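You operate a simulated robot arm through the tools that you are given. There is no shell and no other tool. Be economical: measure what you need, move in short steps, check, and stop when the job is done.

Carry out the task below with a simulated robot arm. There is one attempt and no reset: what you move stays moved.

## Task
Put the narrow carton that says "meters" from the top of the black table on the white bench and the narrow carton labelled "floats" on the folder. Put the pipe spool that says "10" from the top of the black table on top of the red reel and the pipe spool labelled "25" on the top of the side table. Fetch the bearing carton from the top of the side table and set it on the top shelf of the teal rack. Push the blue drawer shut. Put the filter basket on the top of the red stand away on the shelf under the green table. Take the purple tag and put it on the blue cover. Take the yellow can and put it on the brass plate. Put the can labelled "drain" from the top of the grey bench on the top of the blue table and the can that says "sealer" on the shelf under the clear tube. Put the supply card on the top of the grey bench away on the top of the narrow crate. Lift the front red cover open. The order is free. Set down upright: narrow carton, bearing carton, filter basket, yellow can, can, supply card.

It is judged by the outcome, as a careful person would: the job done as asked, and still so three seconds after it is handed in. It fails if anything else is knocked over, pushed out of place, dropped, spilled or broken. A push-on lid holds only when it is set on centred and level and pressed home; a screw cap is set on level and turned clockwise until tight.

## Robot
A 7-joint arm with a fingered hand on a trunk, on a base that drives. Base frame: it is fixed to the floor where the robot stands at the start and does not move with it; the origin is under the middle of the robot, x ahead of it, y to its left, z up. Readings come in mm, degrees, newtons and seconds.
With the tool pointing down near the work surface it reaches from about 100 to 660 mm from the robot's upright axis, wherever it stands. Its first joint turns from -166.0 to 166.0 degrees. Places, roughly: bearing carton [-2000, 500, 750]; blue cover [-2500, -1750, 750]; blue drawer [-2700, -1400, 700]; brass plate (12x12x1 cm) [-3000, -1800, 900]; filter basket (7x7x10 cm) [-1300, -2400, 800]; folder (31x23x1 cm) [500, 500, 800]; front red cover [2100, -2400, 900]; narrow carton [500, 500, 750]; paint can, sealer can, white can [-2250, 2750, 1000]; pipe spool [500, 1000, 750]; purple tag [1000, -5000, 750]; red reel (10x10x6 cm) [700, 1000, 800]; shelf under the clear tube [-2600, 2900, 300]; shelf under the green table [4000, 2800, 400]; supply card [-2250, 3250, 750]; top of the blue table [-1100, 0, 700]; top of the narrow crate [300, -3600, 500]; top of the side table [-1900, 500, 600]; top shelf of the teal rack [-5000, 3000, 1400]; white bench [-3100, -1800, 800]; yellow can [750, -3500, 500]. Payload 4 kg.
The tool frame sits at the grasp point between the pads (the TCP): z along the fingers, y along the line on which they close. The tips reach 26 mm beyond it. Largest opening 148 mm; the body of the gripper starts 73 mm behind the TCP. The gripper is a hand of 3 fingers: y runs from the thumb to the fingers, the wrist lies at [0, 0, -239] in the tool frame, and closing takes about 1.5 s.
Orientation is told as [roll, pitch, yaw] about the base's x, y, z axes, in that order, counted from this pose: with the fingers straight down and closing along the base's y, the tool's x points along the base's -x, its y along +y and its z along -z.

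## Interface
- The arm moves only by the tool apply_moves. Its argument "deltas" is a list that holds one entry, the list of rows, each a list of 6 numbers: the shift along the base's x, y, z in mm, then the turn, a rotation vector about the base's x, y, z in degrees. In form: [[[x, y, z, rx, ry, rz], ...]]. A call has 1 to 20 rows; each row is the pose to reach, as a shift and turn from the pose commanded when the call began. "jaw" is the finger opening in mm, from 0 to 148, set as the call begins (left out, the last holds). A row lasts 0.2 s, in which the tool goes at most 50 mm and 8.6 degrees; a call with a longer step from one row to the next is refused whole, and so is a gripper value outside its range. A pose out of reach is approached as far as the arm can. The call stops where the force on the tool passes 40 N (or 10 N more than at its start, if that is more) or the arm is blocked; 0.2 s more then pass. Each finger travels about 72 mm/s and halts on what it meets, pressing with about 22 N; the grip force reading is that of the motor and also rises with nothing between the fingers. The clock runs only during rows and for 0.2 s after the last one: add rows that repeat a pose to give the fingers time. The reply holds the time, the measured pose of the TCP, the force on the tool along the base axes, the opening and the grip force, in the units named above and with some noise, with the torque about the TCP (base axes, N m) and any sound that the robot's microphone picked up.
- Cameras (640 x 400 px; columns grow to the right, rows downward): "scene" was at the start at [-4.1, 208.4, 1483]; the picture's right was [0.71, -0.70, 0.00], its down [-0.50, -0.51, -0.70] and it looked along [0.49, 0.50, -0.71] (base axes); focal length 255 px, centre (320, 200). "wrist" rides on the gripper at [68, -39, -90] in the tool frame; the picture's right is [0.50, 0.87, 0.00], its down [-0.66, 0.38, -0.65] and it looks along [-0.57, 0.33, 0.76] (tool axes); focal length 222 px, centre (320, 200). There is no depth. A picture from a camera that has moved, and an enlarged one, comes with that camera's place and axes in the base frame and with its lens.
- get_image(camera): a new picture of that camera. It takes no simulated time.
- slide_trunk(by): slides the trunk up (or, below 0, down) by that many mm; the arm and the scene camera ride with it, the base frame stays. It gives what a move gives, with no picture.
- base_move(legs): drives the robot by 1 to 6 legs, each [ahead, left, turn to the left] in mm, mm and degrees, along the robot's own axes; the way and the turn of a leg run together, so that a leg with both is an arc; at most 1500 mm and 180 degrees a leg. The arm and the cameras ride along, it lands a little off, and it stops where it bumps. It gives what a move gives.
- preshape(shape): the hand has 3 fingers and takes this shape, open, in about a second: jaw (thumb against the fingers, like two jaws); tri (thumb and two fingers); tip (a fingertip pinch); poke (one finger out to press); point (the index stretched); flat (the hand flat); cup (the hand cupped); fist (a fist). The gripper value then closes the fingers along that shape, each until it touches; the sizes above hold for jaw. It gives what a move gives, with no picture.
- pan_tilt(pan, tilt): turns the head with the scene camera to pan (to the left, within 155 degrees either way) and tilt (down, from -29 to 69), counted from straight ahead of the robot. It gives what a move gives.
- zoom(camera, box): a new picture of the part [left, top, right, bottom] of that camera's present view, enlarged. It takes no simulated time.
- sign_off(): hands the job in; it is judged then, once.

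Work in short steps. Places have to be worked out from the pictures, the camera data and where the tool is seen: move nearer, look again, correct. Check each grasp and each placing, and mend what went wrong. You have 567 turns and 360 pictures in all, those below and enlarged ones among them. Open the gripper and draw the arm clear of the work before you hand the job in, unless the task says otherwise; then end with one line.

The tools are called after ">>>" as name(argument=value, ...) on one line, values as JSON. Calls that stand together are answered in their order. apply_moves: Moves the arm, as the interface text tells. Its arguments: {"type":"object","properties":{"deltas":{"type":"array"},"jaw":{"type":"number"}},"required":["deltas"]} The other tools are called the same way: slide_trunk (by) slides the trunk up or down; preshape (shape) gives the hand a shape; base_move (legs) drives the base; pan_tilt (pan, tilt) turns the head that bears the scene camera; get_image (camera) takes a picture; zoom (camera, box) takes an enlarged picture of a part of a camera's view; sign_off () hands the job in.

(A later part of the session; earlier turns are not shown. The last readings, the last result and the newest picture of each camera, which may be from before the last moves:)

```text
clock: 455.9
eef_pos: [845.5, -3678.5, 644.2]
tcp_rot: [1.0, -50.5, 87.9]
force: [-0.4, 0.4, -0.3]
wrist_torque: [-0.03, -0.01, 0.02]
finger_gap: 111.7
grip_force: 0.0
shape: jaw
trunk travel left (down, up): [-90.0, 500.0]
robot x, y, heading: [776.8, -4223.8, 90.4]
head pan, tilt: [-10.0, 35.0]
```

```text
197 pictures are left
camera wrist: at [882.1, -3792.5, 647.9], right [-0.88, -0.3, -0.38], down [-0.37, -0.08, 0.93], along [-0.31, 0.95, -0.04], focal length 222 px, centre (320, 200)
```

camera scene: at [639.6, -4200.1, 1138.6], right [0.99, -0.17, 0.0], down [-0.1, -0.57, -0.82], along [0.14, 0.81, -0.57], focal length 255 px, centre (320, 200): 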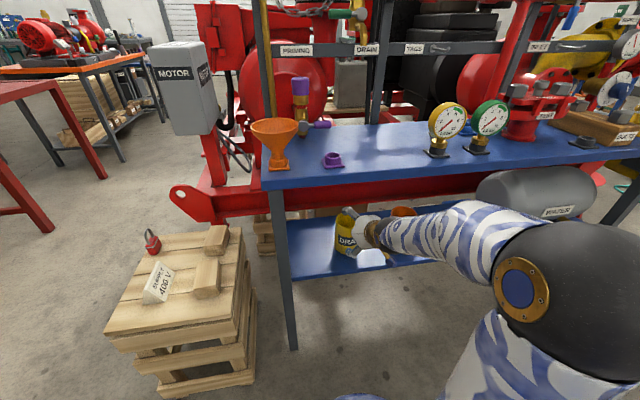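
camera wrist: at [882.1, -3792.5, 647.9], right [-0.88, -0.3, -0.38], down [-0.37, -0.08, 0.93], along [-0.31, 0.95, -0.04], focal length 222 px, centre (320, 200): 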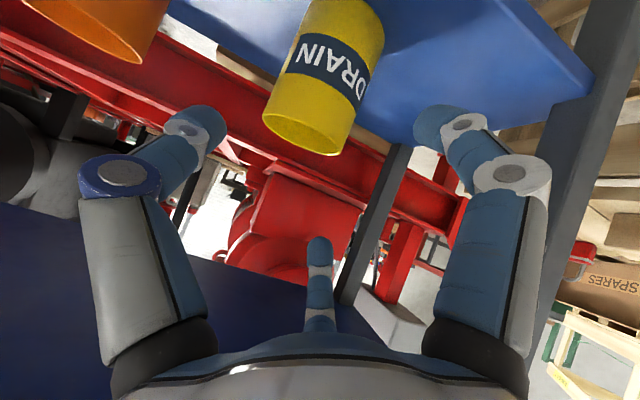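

The can's rim centre is confirmed at (850, −3550, 573). Advance along the fingers.

>>> apply_moves(deltas=[[[0, 30, -25, 0, 0, 0], [-1, 60, -49, 0, 0, 0], [-2, 90, -74, 0, 0, 0], [-2, 115, -93, 0, 0, 0], [-2, 125, -102, 0, 0, 0], [-2, 125, -102, 0, 0, 0]]], jaw=112)

>>> get_image(camera="wrist")

>>> zoom(camera="scene", box=[260, 150, 480, 320])

```text
clock: 457.3
eef_pos: [840.5, -3552.5, 542.8]
tcp_rot: [1.0, -50.4, 87.8]
force: [-0.6, -1.2, -0.9]
wrist_torque: [0.01, 0.02, -0.01]
finger_gap: 112.3
grip_force: 0.1
shape: jaw
trunk travel left (down, up): [-90.0, 500.0]
robot x, y, heading: [774.2, -4225.3, 90.3]
head pan, tilt: [-10.0, 35.0]
```

```text
196 pictures are left
camera wrist: at [877.9, -3667.3, 545.3], right [-0.88, -0.3, -0.38], down [-0.37, -0.08, 0.93], along [-0.31, 0.95, -0.04], focal length 222 px, centre (320, 200)
```

wrist: 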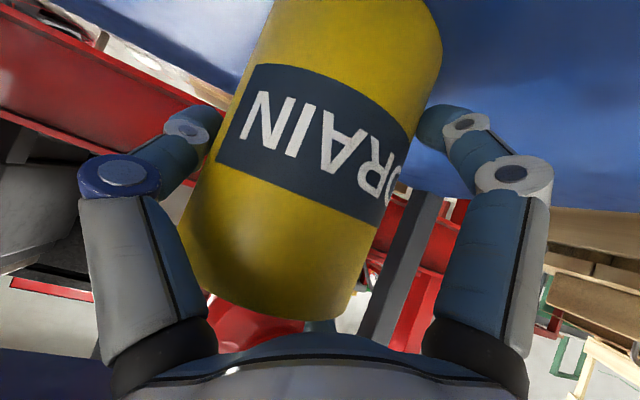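

```text
2.35 times, centred on (370, 235) of scene
camera zoom: at [639.4, -4200.0, 1138.6], right [0.99, -0.17, 0.0], down [-0.1, -0.57, -0.82], along [0.14, 0.81, -0.57], focal length 600 px, centre (202, 118)
```

zoom: 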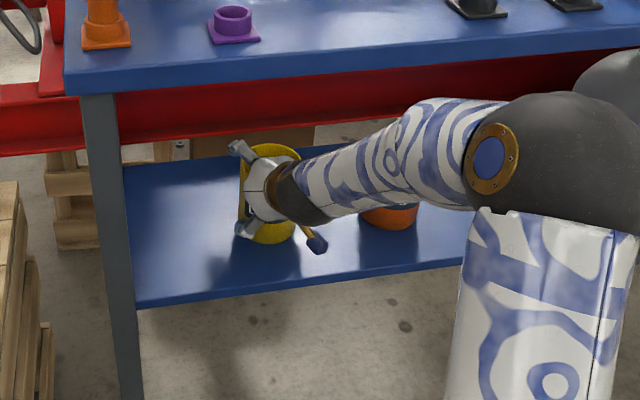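

Close and lift slightly.

>>> apply_moves(deltas=[[[0, 0, 0, 0, 0, 0], [0, 0, 0, 0, 0, 0], [0, 0, 0, 0, 0, 0], [0, 0, 0, 0, 0, 0], [0, 0, 0, 0, 0, 0], [0, 0, 0, 0, 0, 0]]], jaw=40)

>>> apply_moves(deltas=[[[0, 0, 8, 0, 0, 0], [0, 0, 20, 0, 0, 0], [0, -20, 35, 0, 0, 0], [0, -20, 35, 0, 0, 0]]], jaw=40)

>>> get_image(camera="wrist")

>>> zoom(camera="scene", box=[260, 150, 480, 320])

```text
clock: 458.7
eef_pos: [842.2, -3554.5, 543.3]
tcp_rot: [1.0, -50.6, 87.9]
force: [-0.7, 1.5, 8.8]
wrist_torque: [-0.2, 0.19, -0.01]
finger_gap: 92.0
grip_force: 21.8
shape: jaw
trunk travel left (down, up): [-90.0, 500.0]
robot x, y, heading: [778.7, -4225.9, 90.3]
head pan, tilt: [-10.0, 35.0]
```

```text
clock: 459.7
eef_pos: [842.5, -3572.8, 578.9]
tcp_rot: [1.1, -50.4, 87.8]
force: [-0.1, -0.4, -2.8]
wrist_torque: [0.0, 0.01, -0.02]
finger_gap: 88.6
grip_force: 21.9
shape: jaw
trunk travel left (down, up): [-90.0, 500.0]
robot x, y, heading: [775.4, -4224.3, 90.5]
head pan, tilt: [-10.0, 35.0]
```

```text
194 pictures are left
camera wrist: at [878.0, -3687.4, 581.8], right [-0.88, -0.3, -0.37], down [-0.37, -0.08, 0.93], along [-0.31, 0.95, -0.04], focal length 222 px, centre (320, 200)
```

wrist: 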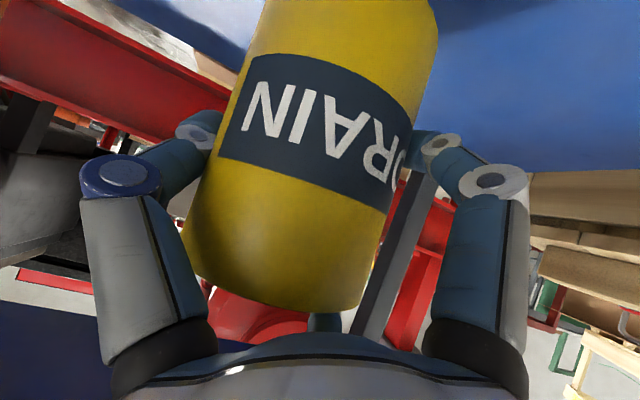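

```text
2.35 times, centred on (370, 235) of scene
camera zoom: at [639.5, -4199.7, 1138.6], right [0.99, -0.17, 0.0], down [-0.1, -0.57, -0.82], along [0.14, 0.81, -0.57], focal length 600 px, centre (202, 118)
```

zoom: 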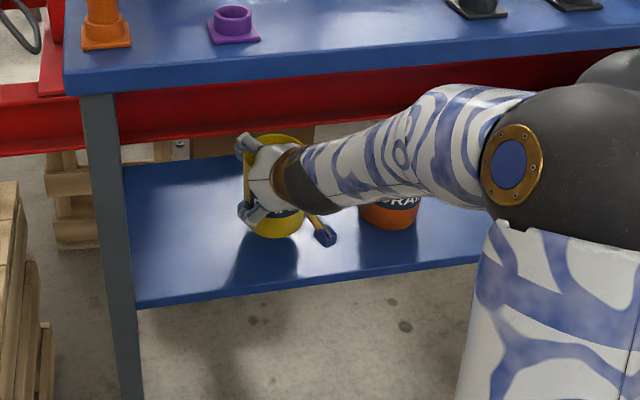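

The yellow can is held upright. I back out, raise the trunk, and turn west to look at the way to the brass plate.

>>> base_move(legs=[[-250, 0, 0]])

>>> slide_trunk(by=380)

>>> base_move(legs=[[0, 0, 90]])

>>> pan_tilt(pan=0, tilt=20)

>>> get_image(camera="scene")

```text
clock: 461.5
eef_pos: [840.8, -3820.1, 579.4]
tcp_rot: [1.1, -50.6, 88.0]
force: [-0.4, -0.1, -2.5]
wrist_torque: [0.0, 0.01, 0.03]
finger_gap: 88.8
grip_force: 22.4
shape: jaw
trunk travel left (down, up): [-90.0, 500.0]
robot x, y, heading: [775.6, -4475.1, 90.5]
head pan, tilt: [-10.0, 35.0]
```

```text
clock: 465.2
eef_pos: [841.0, -3821.5, 959.2]
tcp_rot: [1.1, -50.6, 88.0]
force: [-0.2, -0.2, -3.1]
wrist_torque: [0.0, 0.01, 0.01]
finger_gap: 89.0
grip_force: 21.9
shape: jaw
trunk travel left (down, up): [-470.0, 120.0]
robot x, y, heading: [778.2, -4474.7, 90.3]
head pan, tilt: [-10.0, 35.0]
```

```text
clock: 469.3
eef_pos: [125.6, -4394.7, 959.1]
tcp_rot: [1.1, -50.5, 176.6]
force: [0.3, 0.7, -2.7]
wrist_torque: [-0.01, 0.01, 0.02]
finger_gap: 88.5
grip_force: 22.3
shape: jaw
trunk travel left (down, up): [-470.0, 120.0]
robot x, y, heading: [779.0, -4475.1, 179.3]
head pan, tilt: [-10.0, 35.0]
```

```text
clock: 470.1
eef_pos: [126.8, -4395.7, 958.8]
tcp_rot: [1.1, -50.4, 176.6]
force: [-0.6, -0.9, -2.3]
wrist_torque: [-0.04, -0.01, 0.0]
finger_gap: 88.7
grip_force: 21.8
shape: jaw
trunk travel left (down, up): [-470.0, 120.0]
robot x, y, heading: [778.4, -4475.7, 179.2]
head pan, tilt: [0.0, 20.0]
```

```text
192 pictures are left
camera scene: at [740.8, -4624.1, 1542.4], right [0.02, 1.0, 0.0], down [0.34, -0.01, -0.94], along [-0.94, 0.02, -0.34], focal length 255 px, centre (320, 200)
```

scene: 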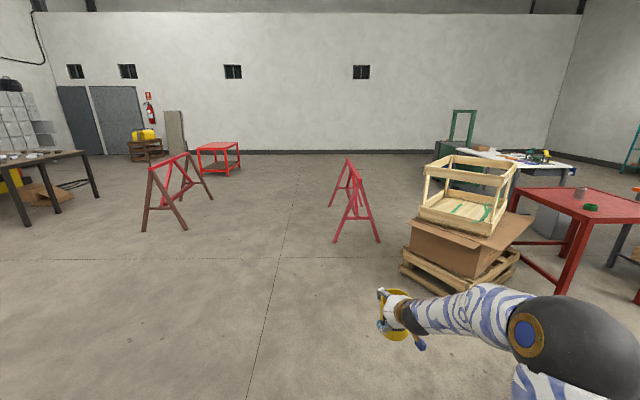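

I can see the red stand with the basket, the pallet and two trestles. I go west, passing between the trestles at y≈−5000, then north to the white bench's south side.

>>> base_move(legs=[[1300, 0, 0.8], [1300, 520, 0], [1150, 0, 0], [0, 0, -90]])

>>> pan_tilt(pan=10, tilt=15)

>>> get_image(camera="scene")

```text
clock: 492.4
eef_pos: [-2836.8, -4344.0, 957.8]
tcp_rot: [1.1, -50.4, 85.8]
force: [-0.4, -0.2, -2.3]
wrist_torque: [-0.03, -0.02, 0.0]
finger_gap: 88.4
grip_force: 22.3
shape: jaw
trunk travel left (down, up): [-470.0, 120.0]
robot x, y, heading: [-2922.9, -4994.8, 88.3]
head pan, tilt: [0.0, 20.0]
```

```text
clock: 493.1
eef_pos: [-2836.2, -4344.4, 957.6]
tcp_rot: [1.1, -50.5, 85.7]
force: [0.6, 0.5, -1.2]
wrist_torque: [0.0, 0.04, -0.01]
finger_gap: 88.3
grip_force: 22.1
shape: jaw
trunk travel left (down, up): [-470.0, 120.0]
robot x, y, heading: [-2922.8, -4996.7, 88.3]
head pan, tilt: [10.0, 15.0]
```

```text
191 pictures are left
camera scene: at [-3091.9, -4957.7, 1550.5], right [0.99, 0.14, 0.0], down [0.04, -0.26, -0.97], along [-0.14, 0.96, -0.26], focal length 255 px, centre (320, 200)
```

scene: 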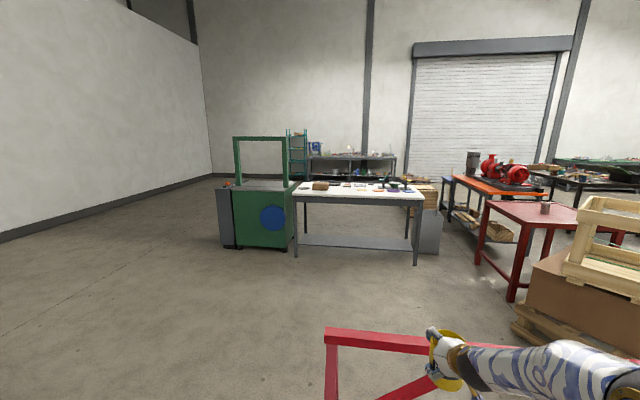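

A trestle stands between me and the bench, so I detour to the west of it.

>>> base_move(legs=[[0, 740, 1.7], [1150, 0, 0], [1150, 0, 0], [0, -650, 0]])

>>> pan_tilt(pan=5, tilt=35)

>>> get_image(camera="scene")

```text
clock: 511.4
eef_pos: [-2960.1, -2016.3, 958.5]
tcp_rot: [1.1, -50.4, 86.3]
force: [-1.2, -0.3, -2.3]
wrist_torque: [0.01, 0.03, -0.03]
finger_gap: 88.3
grip_force: 21.8
shape: jaw
trunk travel left (down, up): [-470.0, 120.0]
robot x, y, heading: [-3040.6, -2669.2, 88.7]
head pan, tilt: [10.0, 15.0]
```

```text
clock: 512.2
eef_pos: [-2958.9, -2015.8, 958.2]
tcp_rot: [1.1, -50.4, 86.4]
force: [-0.2, -1.0, -2.4]
wrist_torque: [0.02, 0.03, 0.0]
finger_gap: 88.4
grip_force: 21.9
shape: jaw
trunk travel left (down, up): [-470.0, 120.0]
robot x, y, heading: [-3041.1, -2669.6, 88.8]
head pan, tilt: [5.0, 35.0]
```

```text
190 pictures are left
camera scene: at [-3200.5, -2636.0, 1518.6], right [1.0, 0.07, 0.0], down [0.04, -0.57, -0.82], along [-0.05, 0.82, -0.57], focal length 255 px, centre (320, 200)
```

scene: 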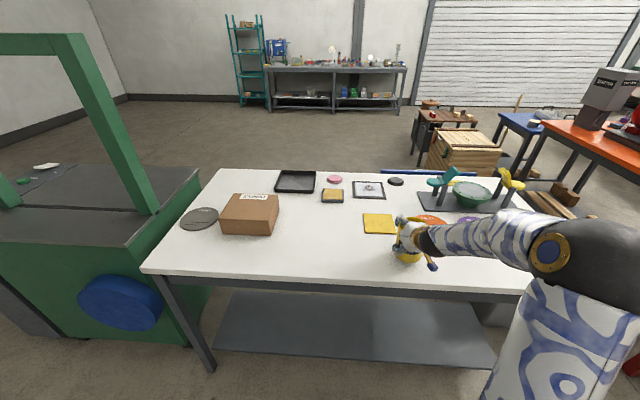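

>>> zoom(camera="scene", box=[150, 150, 410, 300])

>>> zoom(camera="scene", box=[340, 140, 600, 300])

```text
2.46 times, centred on (280, 225) of scene
camera zoom: at [-3200.5, -2636.0, 1518.6], right [1.0, 0.07, 0.0], down [0.04, -0.57, -0.82], along [-0.05, 0.82, -0.57], focal length 628 px, centre (418, 138)
```

zoom: 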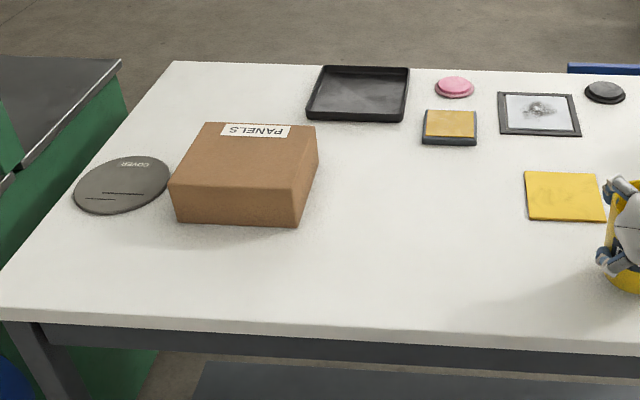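

```text
2.46 times, centred on (470, 220) of scene
camera zoom: at [-3200.5, -2636.0, 1518.6], right [1.0, 0.07, 0.0], down [0.04, -0.57, -0.82], along [-0.05, 0.82, -0.57], focal length 628 px, centre (-49, 151)
```

zoom: 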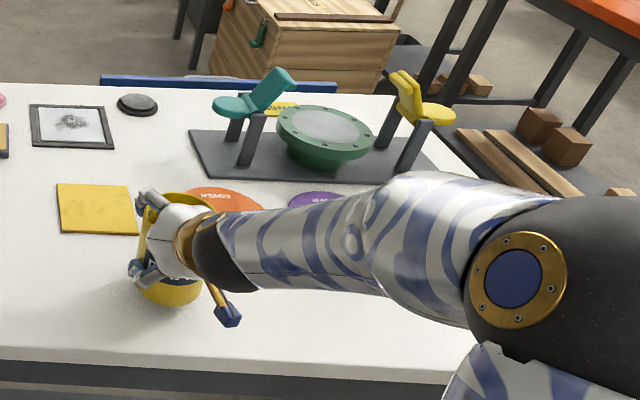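

The flat yellow square (≈12×12 cm) is the brass plate. I check with the wrist camera to fix its location.

>>> get_image(camera="wrist")

```text
187 pictures are left
camera wrist: at [-2925.4, -2131.6, 961.8], right [-0.89, -0.27, -0.37], down [-0.37, -0.07, 0.93], along [-0.28, 0.96, -0.04], focal length 222 px, centre (320, 200)
```

wrist: 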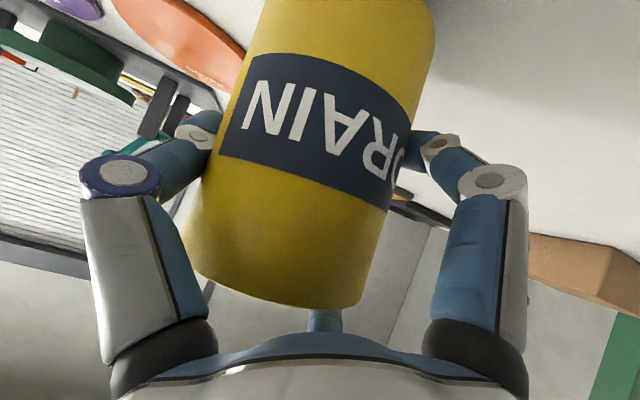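

Plate hidden behind the can here; I raise the trunk 110 mm for a second scene view to triangulate.

>>> slide_trunk(by=110)

>>> zoom(camera="scene", box=[300, 180, 460, 320])

```text
clock: 513.6
eef_pos: [-2959.4, -2016.0, 1068.9]
tcp_rot: [1.0, -50.5, 86.2]
force: [-0.6, -1.2, -2.3]
wrist_torque: [0.0, 0.01, 0.0]
finger_gap: 88.3
grip_force: 21.7
shape: jaw
trunk travel left (down, up): [-580.0, 10.0]
robot x, y, heading: [-3039.1, -2669.3, 88.8]
head pan, tilt: [5.0, 35.0]
```

```text
2.86 times, centred on (380, 250) of scene
camera zoom: at [-3200.5, -2635.9, 1628.5], right [1.0, 0.07, 0.0], down [0.04, -0.57, -0.82], along [-0.05, 0.82, -0.57], focal length 729 px, centre (149, 57)
```

zoom: 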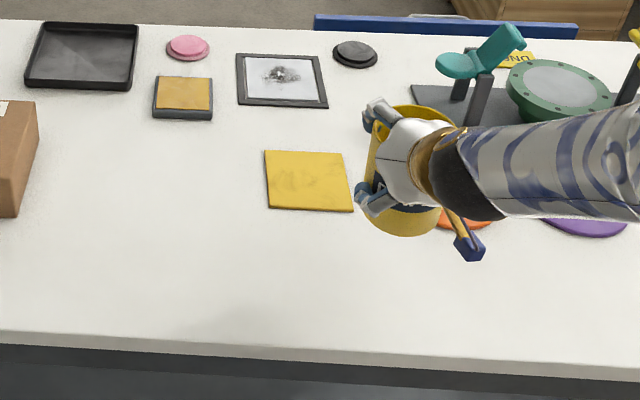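

The plate is at (−3012, −1825, z≈841). I check whether the can is upright in the grip.

>>> zoom(camera="scene", box=[360, 200, 440, 270])

>>> get_image(camera="wrist")

```text
5.71 times, centred on (400, 235) of scene
camera zoom: at [-3200.5, -2635.9, 1628.5], right [1.0, 0.07, 0.0], down [0.04, -0.57, -0.82], along [-0.05, 0.82, -0.57], focal length 1458 px, centre (-137, 0)
```

zoom: 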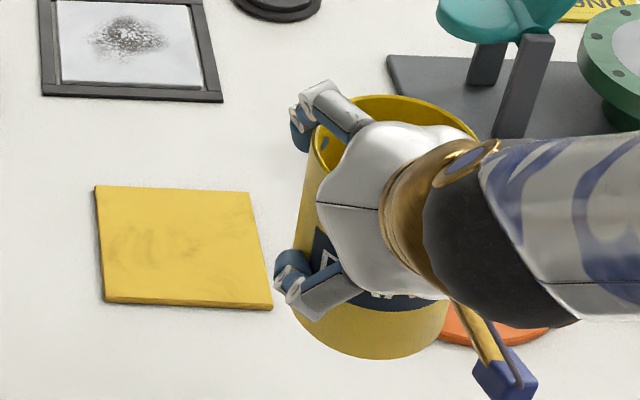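

```text
184 pictures are left
camera wrist: at [-2925.4, -2131.5, 1071.7], right [-0.89, -0.27, -0.37], down [-0.37, -0.07, 0.93], along [-0.28, 0.96, -0.04], focal length 222 px, centre (320, 200)
```

wrist: 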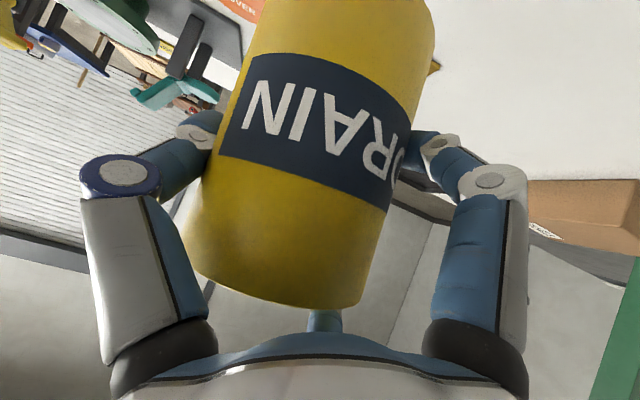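

The can is upright with its centre about 10 mm to the +x side of the TCP. I drive 190 mm closer and 65 mm left.

>>> base_move(legs=[[190, 66, 0]])

>>> zoom(camera="scene", box=[300, 180, 460, 320])

```text
clock: 515.3
eef_pos: [-3021.5, -1818.9, 1069.1]
tcp_rot: [1.0, -50.4, 86.4]
force: [0.7, 0.6, -2.8]
wrist_torque: [-0.02, 0.07, 0.0]
finger_gap: 88.0
grip_force: 21.8
shape: jaw
trunk travel left (down, up): [-580.0, 10.0]
robot x, y, heading: [-3103.9, -2472.3, 88.7]
head pan, tilt: [5.0, 35.0]
```

```text
2.86 times, centred on (380, 250) of scene
camera zoom: at [-3262.5, -2439.4, 1628.5], right [1.0, 0.07, 0.0], down [0.04, -0.57, -0.82], along [-0.05, 0.82, -0.57], focal length 729 px, centre (149, 57)
```

zoom: 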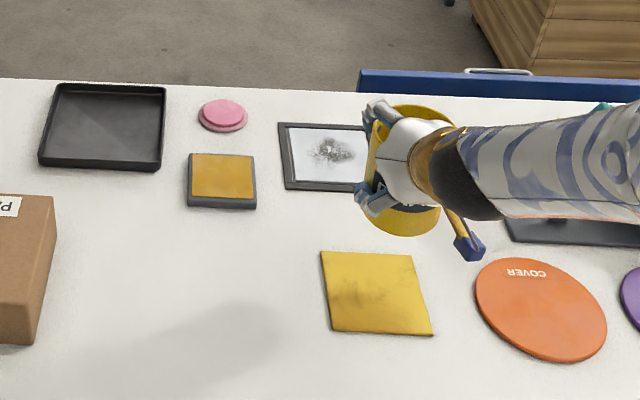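

Plate confirmed at (−3012, −1826). Lower with the trunk 100 mm, then the arm.

>>> slide_trunk(by=-110)

>>> apply_moves(deltas=[[[0, -7, -8, 0, 0, 0], [0, -7, -16, 0, 0, 0], [0, -7, -22, 0, 0, 0]]], jaw=40)

>>> zoom(camera="scene", box=[300, 180, 460, 320])

>>> get_image(camera="wrist")

```text
clock: 516.7
eef_pos: [-3020.5, -1819.1, 957.3]
tcp_rot: [1.0, -50.4, 86.4]
force: [0.1, -0.7, -1.4]
wrist_torque: [0.0, 0.0, -0.03]
finger_gap: 88.2
grip_force: 22.0
shape: jaw
trunk travel left (down, up): [-470.0, 120.0]
robot x, y, heading: [-3101.3, -2468.9, 88.7]
head pan, tilt: [5.0, 35.0]
```

```text
clock: 517.5
eef_pos: [-3019.3, -1828.7, 940.9]
tcp_rot: [0.9, -50.8, 86.4]
force: [4.5, 4.6, 20.3]
wrist_torque: [-0.3, -0.15, 0.14]
finger_gap: 86.9
grip_force: 22.1
shape: jaw
trunk travel left (down, up): [-470.0, 120.0]
robot x, y, heading: [-3104.5, -2473.8, 88.7]
head pan, tilt: [5.0, 35.0]
```

```text
2.86 times, centred on (380, 250) of scene
camera zoom: at [-3262.0, -2441.9, 1519.1], right [1.0, 0.06, 0.0], down [0.04, -0.57, -0.82], along [-0.05, 0.82, -0.57], focal length 729 px, centre (149, 57)
```

zoom: 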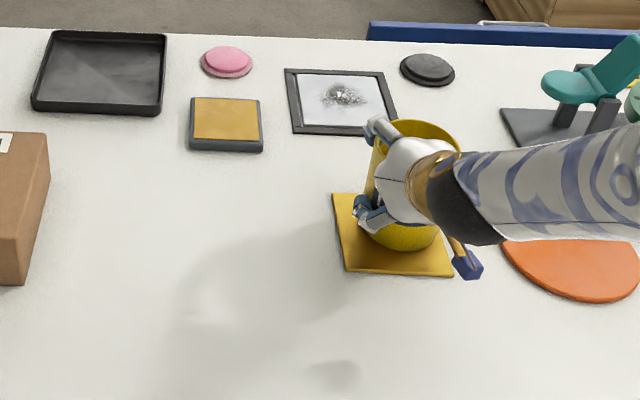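

```text
181 pictures are left
camera wrist: at [-2985.7, -1943.1, 943.1], right [-0.88, -0.27, -0.38], down [-0.37, -0.07, 0.92], along [-0.28, 0.96, -0.04], focal length 222 px, centre (320, 200)
```

wrist: 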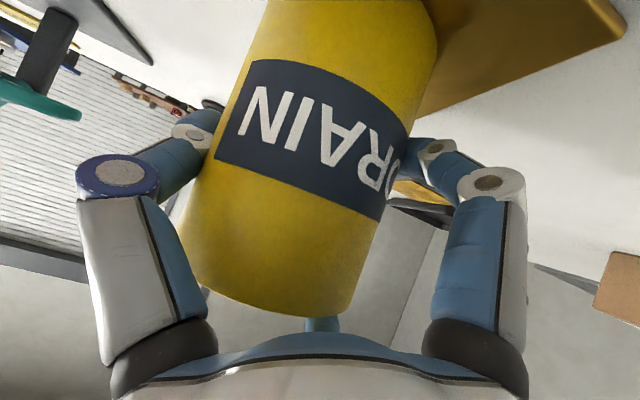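

Contact already, so the plate is higher (z≈864) and thus nearer: centre (−3017, −1848). I lift 10 mm, shift (−8, −19), and lower again.

>>> apply_moves(deltas=[[[0, 0, 8, 0, 0, 0], [0, 0, 16, 0, 0, 0], [-8, -19, 16, 0, 0, 0], [-8, -19, 16, 0, 0, 0]]], jaw=40)

>>> zoom(camera="scene", box=[340, 200, 440, 290])

```text
clock: 518.5
eef_pos: [-3029.5, -1847.9, 952.0]
tcp_rot: [1.1, -50.4, 86.2]
force: [0.4, 0.3, -2.6]
wrist_torque: [-0.04, 0.08, 0.0]
finger_gap: 87.1
grip_force: 21.9
shape: jaw
trunk travel left (down, up): [-470.0, 120.0]
robot x, y, heading: [-3101.6, -2472.7, 88.7]
head pan, tilt: [5.0, 35.0]
```

```text
4.44 times, centred on (390, 245) of scene
camera zoom: at [-3262.3, -2440.5, 1518.5], right [1.0, 0.07, 0.0], down [0.04, -0.57, -0.82], along [-0.05, 0.82, -0.57], focal length 1134 px, centre (9, 0)
```

zoom: 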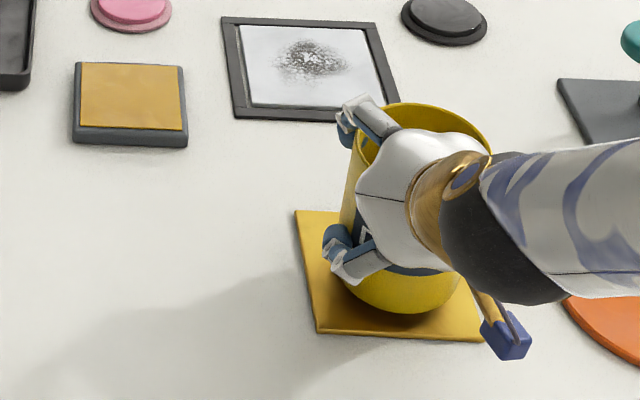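

Centred over the plate now. Lower gently to contact.

>>> apply_moves(deltas=[[[0, 0, -4, 0, 0, 0], [0, 0, -8, 0, 0, 0], [0, 0, -11, 0, 0, 0], [0, 0, -13, 0, 0, 0]]], jaw=40)

```text
clock: 519.5
eef_pos: [-3029.3, -1846.0, 942.0]
tcp_rot: [1.0, -50.7, 86.4]
force: [2.6, 2.1, 14.6]
wrist_torque: [-0.26, -0.02, 0.05]
finger_gap: 87.0
grip_force: 21.8
shape: jaw
trunk travel left (down, up): [-470.0, 120.0]
robot x, y, heading: [-3102.3, -2471.0, 88.7]
head pan, tilt: [5.0, 35.0]
```

Contact. Ease and open.

>>> apply_moves(deltas=[[[0, 0, 1.5, 0, 0, 0], [0, 0, 1.5, 0, 0, 0], [0, 0, 1.5, 0, 0, 0], [0, 0, 1.5, 0, 0, 0], [0, 0, 1.5, 0, 0, 0], [0, 0, 1.5, 0, 0, 0]]], jaw=112)

>>> apply_moves(deltas=[[[0, -30, 20, 0, 0, 0], [0, -65, 45, 0, 0, 0], [0, -100, 75, 0, 0, 0], [0, -135, 105, 0, 0, 0], [0, -170, 130, 0, 0, 0]]], jaw=112)

>>> get_image(camera="scene")

```text
clock: 520.9
eef_pos: [-3028.3, -1846.2, 941.7]
tcp_rot: [1.1, -50.5, 86.3]
force: [-0.3, -0.7, -0.6]
wrist_torque: [0.01, -0.02, 0.0]
finger_gap: 112.2
grip_force: 0.1
shape: jaw
trunk travel left (down, up): [-470.0, 120.0]
robot x, y, heading: [-3105.3, -2474.2, 88.7]
head pan, tilt: [5.0, 35.0]
```

```text
clock: 522.1
eef_pos: [-3029.8, -2017.7, 1068.9]
tcp_rot: [1.2, -50.3, 86.5]
force: [2.3, -1.5, -1.0]
wrist_torque: [0.01, 0.15, 0.17]
finger_gap: 111.9
grip_force: 0.1
shape: jaw
trunk travel left (down, up): [-470.0, 120.0]
robot x, y, heading: [-3104.7, -2474.3, 88.6]
head pan, tilt: [5.0, 35.0]
```

```text
179 pictures are left
camera scene: at [-3261.2, -2442.4, 1518.8], right [1.0, 0.06, 0.0], down [0.04, -0.57, -0.82], along [-0.05, 0.82, -0.57], focal length 255 px, centre (320, 200)
```

scene: 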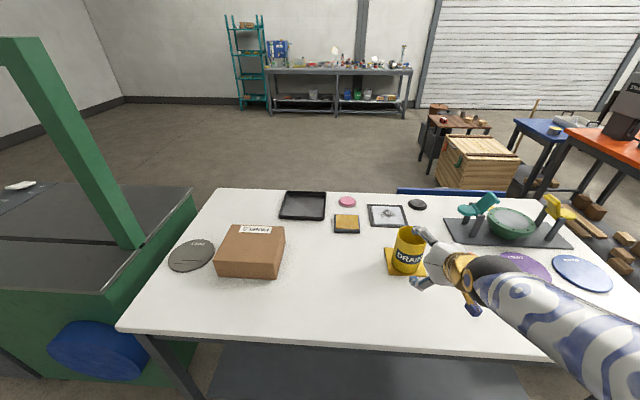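

>>> zoom(camera="scene", box=[340, 190, 480, 310])

>>> get_image(camera="wrist")

```text
3.33 times, centred on (410, 250) of scene
camera zoom: at [-3261.2, -2442.4, 1518.8], right [1.0, 0.06, 0.0], down [0.04, -0.57, -0.82], along [-0.05, 0.82, -0.57], focal length 850 px, centre (20, 33)
```

zoom: 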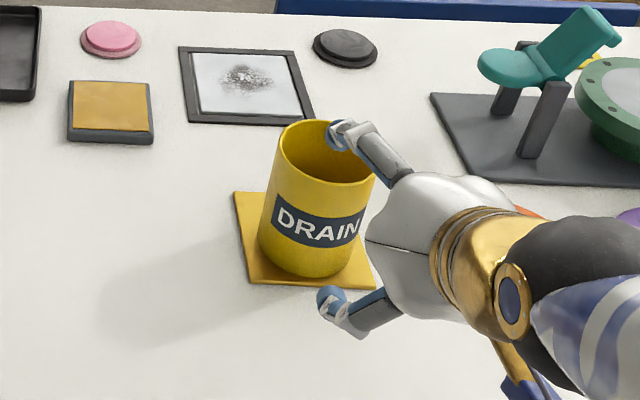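

```text
177 pictures are left
camera wrist: at [-2994.5, -2133.0, 1072.2], right [-0.88, -0.28, -0.37], down [-0.37, -0.07, 0.93], along [-0.29, 0.96, -0.04], focal length 222 px, centre (320, 200)
```

wrist: 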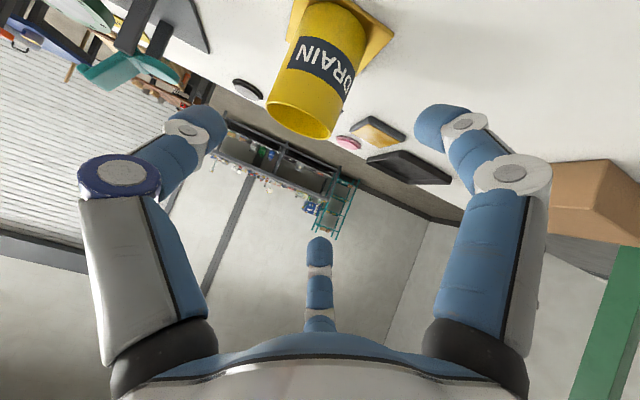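

The yellow can stands on the plate. Next: filter basket on the red stand, approached from the west. I back off, level the hand, and turn east.

>>> base_move(legs=[[-350, 0, 0]])

>>> apply_moves(deltas=[[[0, -20, 0, -7.2, 0, 0], [0, -40, 0, -14.4, 0, 0], [0, -60, 0, -21.6, 0, 0], [0, -80, 0, -28.8, 0, 0], [0, -100, 0, -36, 0, 0], [0, -120, 0, -43.2, 0, 0], [0, -130, 0, -50.3, 0, 0]]], jaw=110)

>>> base_move(legs=[[0, 0, -88.6], [700, 0, 0]])

>>> pan_tilt(pan=10, tilt=30)

>>> get_image(camera="scene")

```text
clock: 524.3
eef_pos: [-3034.1, -2362.6, 1068.5]
tcp_rot: [1.0, -50.5, 86.2]
force: [-0.1, 0.0, 0.0]
wrist_torque: [0.03, -0.01, 0.02]
finger_gap: 112.0
grip_force: 0.0
shape: jaw
trunk travel left (down, up): [-470.0, 120.0]
robot x, y, heading: [-3111.3, -2817.5, 88.5]
head pan, tilt: [5.0, 35.0]
```

```text
clock: 525.9
eef_pos: [-3035.1, -2493.5, 1068.1]
tcp_rot: [-1.8, -0.2, 87.6]
force: [1.3, -0.1, -0.1]
wrist_torque: [0.04, -0.02, 0.03]
finger_gap: 110.2
grip_force: 0.1
shape: jaw
trunk travel left (down, up): [-470.0, 120.0]
robot x, y, heading: [-3109.3, -2818.6, 88.6]
head pan, tilt: [5.0, 35.0]
```

```text
clock: 533.5
eef_pos: [-2093.7, -2900.3, 1068.1]
tcp_rot: [-1.8, -0.1, -1.9]
force: [-0.3, -0.9, 0.1]
wrist_torque: [0.0, 0.0, 0.03]
finger_gap: 110.2
grip_force: 0.1
shape: jaw
trunk travel left (down, up): [-470.0, 120.0]
robot x, y, heading: [-2420.1, -2828.1, -1.0]
head pan, tilt: [5.0, 35.0]
```

```text
clock: 534.2
eef_pos: [-2094.8, -2899.5, 1067.5]
tcp_rot: [-1.8, -0.2, -2.0]
force: [0.0, 0.4, -0.1]
wrist_torque: [0.04, 0.01, 0.0]
finger_gap: 110.2
grip_force: 0.1
shape: jaw
trunk travel left (down, up): [-470.0, 120.0]
robot x, y, heading: [-2422.7, -2826.9, -0.6]
head pan, tilt: [10.0, 30.0]
```

```text
176 pictures are left
camera scene: at [-2389.6, -2660.7, 1526.3], right [0.16, -0.99, 0.0], down [-0.49, -0.08, -0.87], along [0.85, 0.14, -0.5], focal length 255 px, centre (320, 200)
```

scene: 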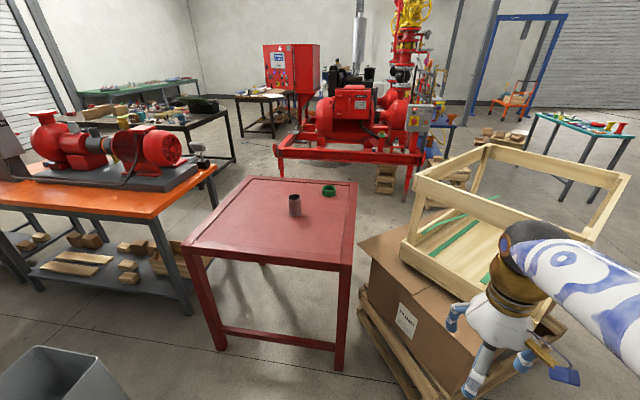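

The filter basket stands at about (−1318, −2352) on the red stand (z≈803). I move in from the west.

>>> base_move(legs=[[0, 390, 0.6], [530, 0, 0]])

>>> pan_tilt(pan=10, tilt=45)

>>> get_image(camera="scene")

>>> get_image(camera="wrist")

```text
clock: 539.3
eef_pos: [-1565.0, -2492.7, 1068.7]
tcp_rot: [-1.8, -0.2, -0.5]
force: [0.4, -0.4, -0.5]
wrist_torque: [0.0, 0.02, 0.02]
finger_gap: 110.5
grip_force: 0.2
shape: jaw
trunk travel left (down, up): [-470.0, 120.0]
robot x, y, heading: [-1893.4, -2428.9, 0.5]
head pan, tilt: [10.0, 30.0]
```

```text
clock: 540.1
eef_pos: [-1563.5, -2494.0, 1068.7]
tcp_rot: [-1.8, -0.1, -0.5]
force: [0.8, 0.3, -0.2]
wrist_torque: [0.01, 0.0, 0.02]
finger_gap: 110.2
grip_force: 0.1
shape: jaw
trunk travel left (down, up): [-470.0, 120.0]
robot x, y, heading: [-1892.2, -2427.8, 0.4]
head pan, tilt: [10.0, 45.0]
```

```text
175 pictures are left
camera scene: at [-1874.5, -2262.9, 1503.8], right [0.18, -0.98, 0.0], down [-0.69, -0.13, -0.71], along [0.7, 0.13, -0.71], focal length 255 px, centre (320, 200)
```

scene: 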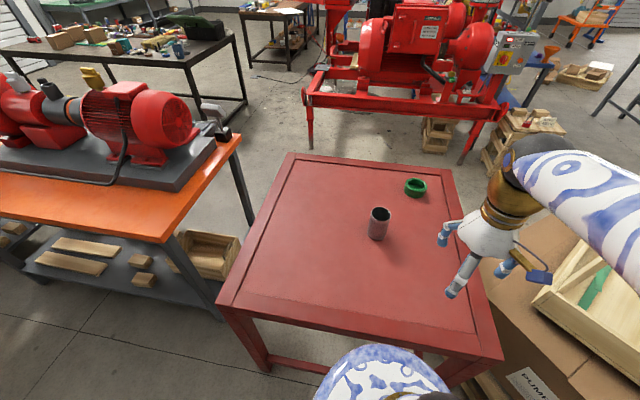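

```text
174 pictures are left
camera wrist: at [-1632.7, -2530.2, 1157.5], right [-0.49, 0.87, -0.03], down [0.66, 0.39, 0.64], along [0.57, 0.3, -0.76], focal length 222 px, centre (320, 200)
```

wrist: 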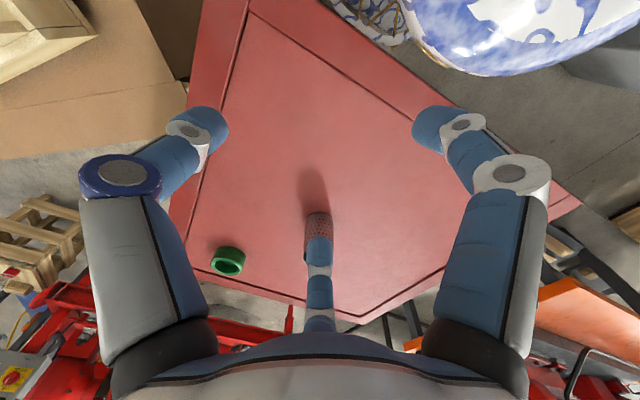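

Basket at about (−1312, −2358). I shift the base left so it is straight ahead, then pitch the hand 50° forward.

>>> base_move(legs=[[0, 110, 0]])

>>> apply_moves(deltas=[[[20, 5, -20, 1.8, 0, 0], [40, 10, -40, 1.8, -7, 0], [60, 15, -60, 1.8, -14, 0], [80, 20, -80, 1.8, -21, 0], [100, 25, -90, 1.8, -28, 0], [120, 30, -95, 1.8, -35, 0], [135, 32, -100, 1.8, -42, 0], [145, 32, -105, 1.8, -50, 0], [145, 32, -105, 1.8, -50, 0]]], jaw=90)

>>> get_image(camera="wrist")

>>> get_image(camera="scene")

```text
clock: 541.3
eef_pos: [-1565.1, -2384.2, 1067.1]
tcp_rot: [-1.8, -0.2, -0.6]
force: [0.4, 0.6, 0.7]
wrist_torque: [0.02, 0.01, 0.01]
finger_gap: 110.0
grip_force: 0.1
shape: jaw
trunk travel left (down, up): [-470.0, 120.0]
robot x, y, heading: [-1890.2, -2321.7, 0.7]
head pan, tilt: [10.0, 45.0]
```

```text
clock: 543.3
eef_pos: [-1407.5, -2355.7, 966.0]
tcp_rot: [1.3, -50.1, -2.0]
force: [0.4, 0.5, -0.6]
wrist_torque: [-0.06, 0.04, 0.01]
finger_gap: 90.3
grip_force: 0.0
shape: jaw
out of reach, approached as far as the arm can: row 8, 9
trunk travel left (down, up): [-470.0, 120.0]
robot x, y, heading: [-1893.5, -2318.0, 0.2]
head pan, tilt: [10.0, 45.0]
```

```text
173 pictures are left
camera wrist: at [-1520.6, -2392.7, 971.2], right [-0.3, 0.88, -0.37], down [-0.07, 0.37, 0.93], along [0.95, 0.31, -0.05], focal length 222 px, centre (320, 200)
```

wrist: 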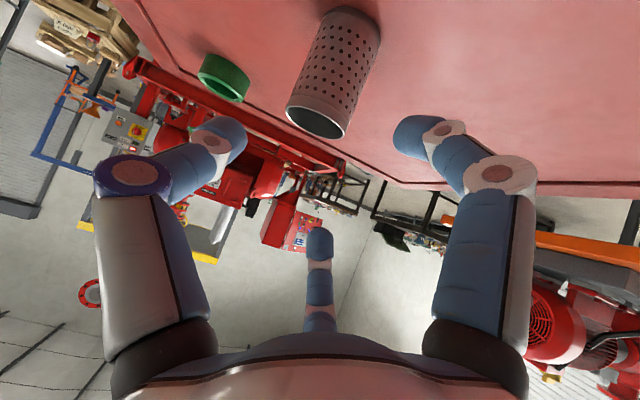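

```text
172 pictures are left
camera scene: at [-1875.1, -2153.8, 1503.8], right [0.18, -0.98, 0.0], down [-0.7, -0.13, -0.71], along [0.7, 0.13, -0.71], focal length 255 px, centre (320, 200)
```

scene: 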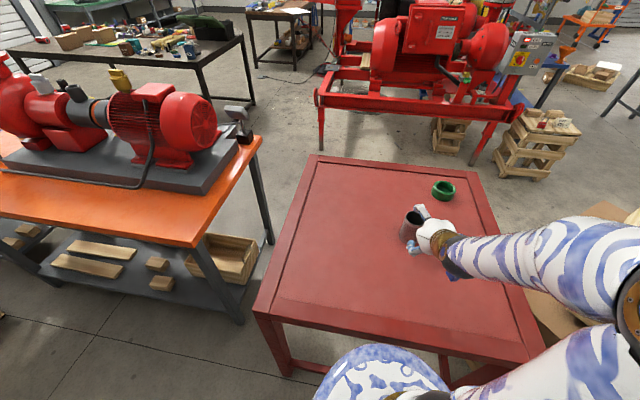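

I take a second wrist view from 60 mm higher to triangulate the basket.

>>> apply_moves(deltas=[[[0, 0, 30, 0, 0, 0], [-10, 0, 60, 0, 0, 0], [-10, 0, 60, 0, 0, 0]]], jaw=90)

>>> zoom(camera="wrist", box=[240, 0, 440, 150])

```text
clock: 544.1
eef_pos: [-1417.5, -2353.1, 1027.8]
tcp_rot: [1.3, -50.2, -2.0]
force: [-0.3, 0.3, 0.4]
wrist_torque: [0.01, -0.02, 0.01]
finger_gap: 90.5
grip_force: 0.1
shape: jaw
trunk travel left (down, up): [-470.0, 120.0]
robot x, y, heading: [-1890.6, -2318.3, 0.3]
head pan, tilt: [10.0, 45.0]
```

```text
2.67 times, centred on (340, 75) of wrist
camera zoom: at [-1530.8, -2391.5, 1031.9], right [-0.3, 0.88, -0.37], down [-0.08, 0.37, 0.93], along [0.95, 0.31, -0.04], focal length 592 px, centre (267, 533)
```

zoom: 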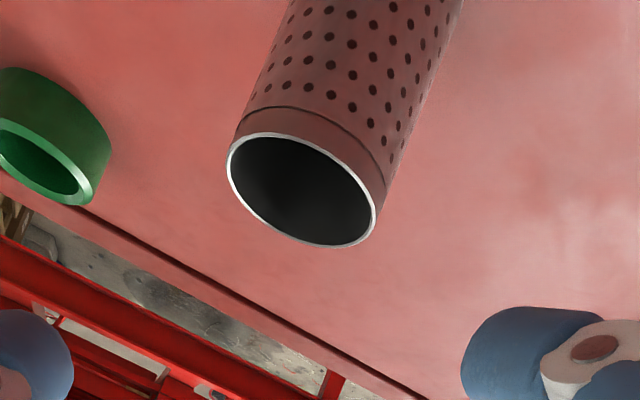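

Rim centre (−1273, −2353, 874), so the table is at ≈774. Move to pre-grasp, then in along the fingers.

>>> apply_moves(deltas=[[[15, 2, -35, 0, 0, 0], [30, 4, -75, 0, 0, 0], [58, 5, -117, 0, 0, 0], [58, 5, -117, 0, 0, 0]]], jaw=90)

>>> apply_moves(deltas=[[[28, 0, -24, 0, 0, 0], [56, 0, -48, 0, 0, 0], [84, 0, -70, 0, 0, 0], [84, 0, -70, 0, 0, 0]]], jaw=90)

>>> get_image(camera="wrist")

>>> zoom(camera="scene", box=[350, 150, 510, 290])

```text
refused: row 3 steps farther than a row can; nothing moved
```

```text
clock: 545.1
eef_pos: [-1333.0, -2353.6, 957.2]
tcp_rot: [1.3, -50.2, -2.0]
force: [-0.6, -0.6, 0.4]
wrist_torque: [-0.02, 0.0, 0.0]
finger_gap: 90.1
grip_force: 0.0
shape: jaw
trunk travel left (down, up): [-470.0, 120.0]
robot x, y, heading: [-1895.4, -2319.3, 0.4]
head pan, tilt: [10.0, 45.0]
```

```text
170 pictures are left
camera wrist: at [-1445.7, -2391.9, 961.7], right [-0.3, 0.88, -0.37], down [-0.08, 0.37, 0.93], along [0.95, 0.31, -0.05], focal length 222 px, centre (320, 200)
```

wrist: 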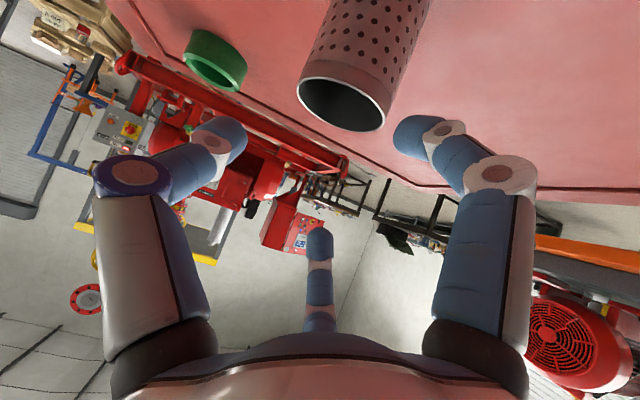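

```text
2.86 times, centred on (430, 220) of scene
camera zoom: at [-1874.9, -2153.8, 1503.7], right [0.18, -0.98, 0.0], down [-0.7, -0.13, -0.71], along [0.7, 0.13, -0.71], focal length 729 px, centre (6, 143)
```

zoom: 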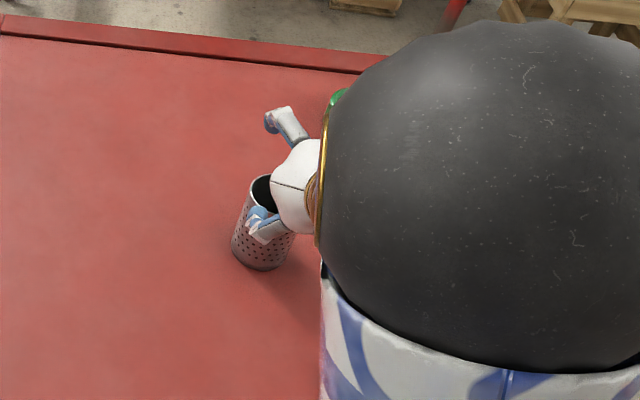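

The first part was refused (step too long); go to the pre-grasp point, then in.

>>> apply_moves(deltas=[[[-14, 3, -23, 0, 0, 0], [-28, 6, -46, 0, 0, 0], [0, 6, -70, 0, 0, 0], [28, 6, -93, 0, 0, 0], [56, 6, -115, 0, 0, 0], [56, 6, -115, 0, 0, 0]]], jaw=92)

>>> get_image(camera="wrist")

>>> zoom(camera="scene", box=[350, 150, 510, 290])

```text
clock: 546.5
eef_pos: [-1277.8, -2349.0, 843.0]
tcp_rot: [1.4, -50.4, -2.0]
force: [-1.8, 1.0, 9.1]
wrist_torque: [0.22, 0.14, 0.03]
finger_gap: 87.9
grip_force: 0.0
shape: jaw
trunk travel left (down, up): [-470.0, 120.0]
robot x, y, heading: [-1895.2, -2317.3, 0.4]
head pan, tilt: [10.0, 45.0]
```

```text
168 pictures are left
camera wrist: at [-1389.6, -2387.1, 845.4], right [-0.3, 0.88, -0.37], down [-0.08, 0.37, 0.93], along [0.95, 0.31, -0.04], focal length 222 px, centre (320, 200)
```

wrist: 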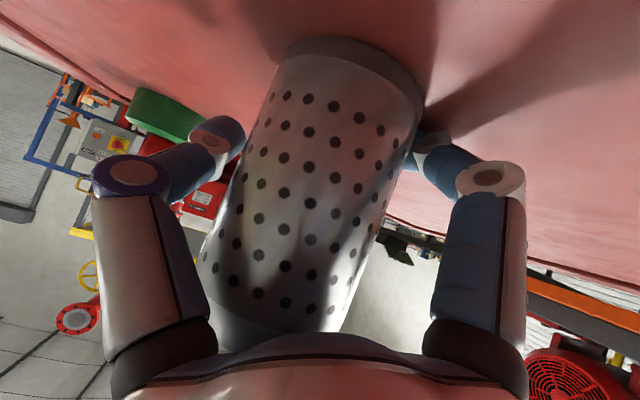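

```text
2.86 times, centred on (430, 220) of scene
camera zoom: at [-1876.1, -2153.8, 1503.9], right [0.18, -0.98, 0.0], down [-0.69, -0.13, -0.71], along [0.7, 0.13, -0.71], focal length 729 px, centre (6, 143)
```

zoom: 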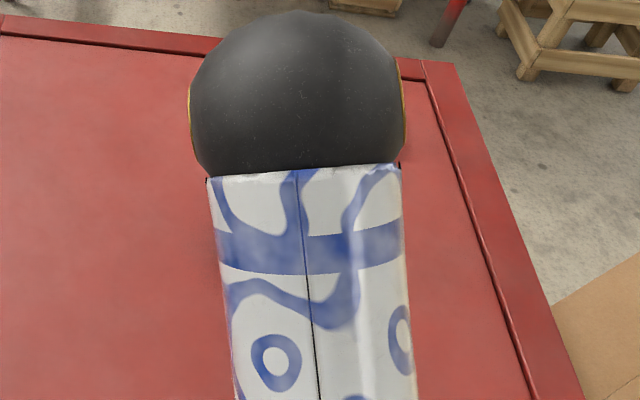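

A finger touches the table lightly; raise 4 mm and close.

>>> apply_moves(deltas=[[[0, 0, 5, 0, 0, 0], [0, 0, 5, 0, 0, 0]]], jaw=92)

>>> apply_moves(deltas=[[[0, 0, 0, 0, 0, 0], [0, 0, 0, 0, 0, 0], [0, 0, 0, 0, 0, 0], [0, 0, 0, 0, 0, 0], [0, 0, 0, 0, 0, 0], [0, 0, 0, 0, 0, 0]]], jaw=25)

>>> apply_moves(deltas=[[[0, 0, 10, 0, 0, 0], [0, 0, 30, 0, 0, 0], [-20, 0, 60, 0, 0, 0], [-60, 0, 90, 0, 0, 0], [-60, 0, 90, 0, 0, 0]]], jaw=25)

>>> get_image(camera="wrist")

>>> get_image(camera="scene")

```text
clock: 547.1
eef_pos: [-1278.0, -2350.0, 846.9]
tcp_rot: [1.3, -50.2, -2.0]
force: [0.3, -0.3, 2.0]
wrist_torque: [0.07, 0.0, -0.03]
finger_gap: 89.9
grip_force: 0.0
shape: jaw
trunk travel left (down, up): [-470.0, 120.0]
robot x, y, heading: [-1893.8, -2318.1, 0.5]
head pan, tilt: [10.0, 45.0]
```

```text
clock: 548.5
eef_pos: [-1277.3, -2349.0, 848.3]
tcp_rot: [1.4, -50.3, -2.1]
force: [4.1, 0.7, 15.3]
wrist_torque: [0.03, -0.2, -0.04]
finger_gap: 39.7
grip_force: 21.9
shape: jaw
trunk travel left (down, up): [-470.0, 120.0]
robot x, y, heading: [-1892.5, -2319.1, 0.4]
head pan, tilt: [10.0, 45.0]
```

```text
clock: 549.7
eef_pos: [-1337.9, -2350.1, 937.5]
tcp_rot: [1.3, -50.2, -2.1]
force: [0.5, 0.4, -2.6]
wrist_torque: [0.07, -0.03, -0.03]
finger_gap: 38.0
grip_force: 21.7
shape: jaw
trunk travel left (down, up): [-470.0, 120.0]
robot x, y, heading: [-1893.9, -2316.9, 0.5]
head pan, tilt: [10.0, 45.0]
```

```text
166 pictures are left
camera wrist: at [-1450.5, -2388.0, 940.8], right [-0.3, 0.88, -0.37], down [-0.08, 0.37, 0.93], along [0.95, 0.31, -0.05], focal length 222 px, centre (320, 200)
```

wrist: 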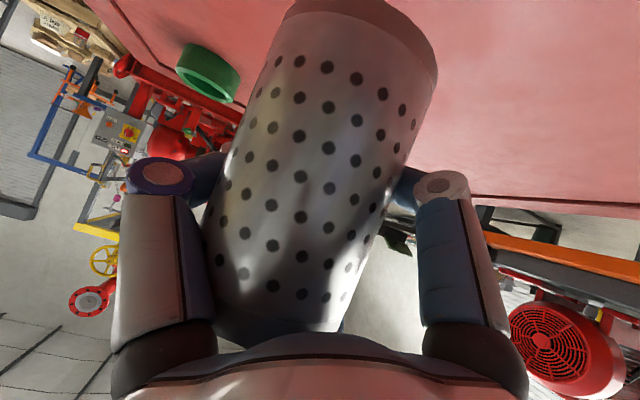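

```text
165 pictures are left
camera scene: at [-1875.2, -2153.9, 1503.7], right [0.18, -0.98, 0.0], down [-0.7, -0.13, -0.71], along [0.7, 0.13, -0.71], focal length 255 px, centre (320, 200)
```

scene: 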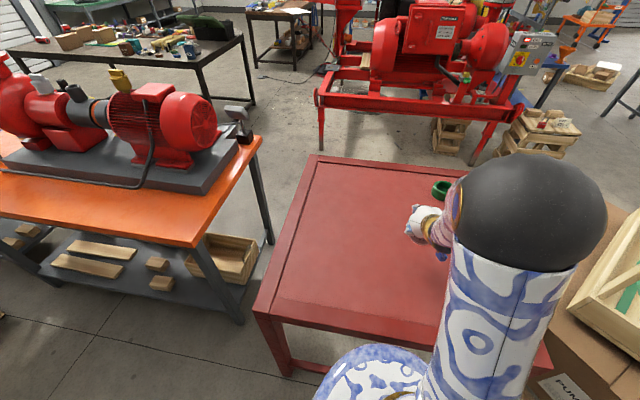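

The basket is held upright. The way back is around the trestle: I drive west, south, then east in stages.

>>> base_move(legs=[[-200, 0, 0], [-330, -500, 0], [-1230, 0, 0], [0, -1100, 0], [0, -1080, 0]])

>>> get_image(camera="wrist")

```text
clock: 570.2
eef_pos: [-3017.7, -4996.2, 937.2]
tcp_rot: [1.3, -50.2, -0.4]
force: [0.1, -0.1, -1.6]
wrist_torque: [-0.01, -0.02, -0.02]
finger_gap: 37.9
grip_force: 21.8
shape: jaw
trunk travel left (down, up): [-470.0, 120.0]
robot x, y, heading: [-3576.7, -4982.4, 2.4]
head pan, tilt: [10.0, 45.0]
```

```text
164 pictures are left
camera wrist: at [-3130.4, -5038.3, 940.6], right [-0.33, 0.87, -0.37], down [-0.09, 0.36, 0.93], along [0.94, 0.34, -0.04], focal length 222 px, centre (320, 200)
```

wrist: 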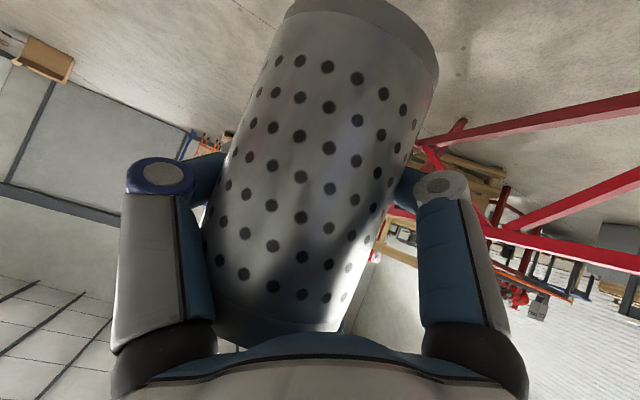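

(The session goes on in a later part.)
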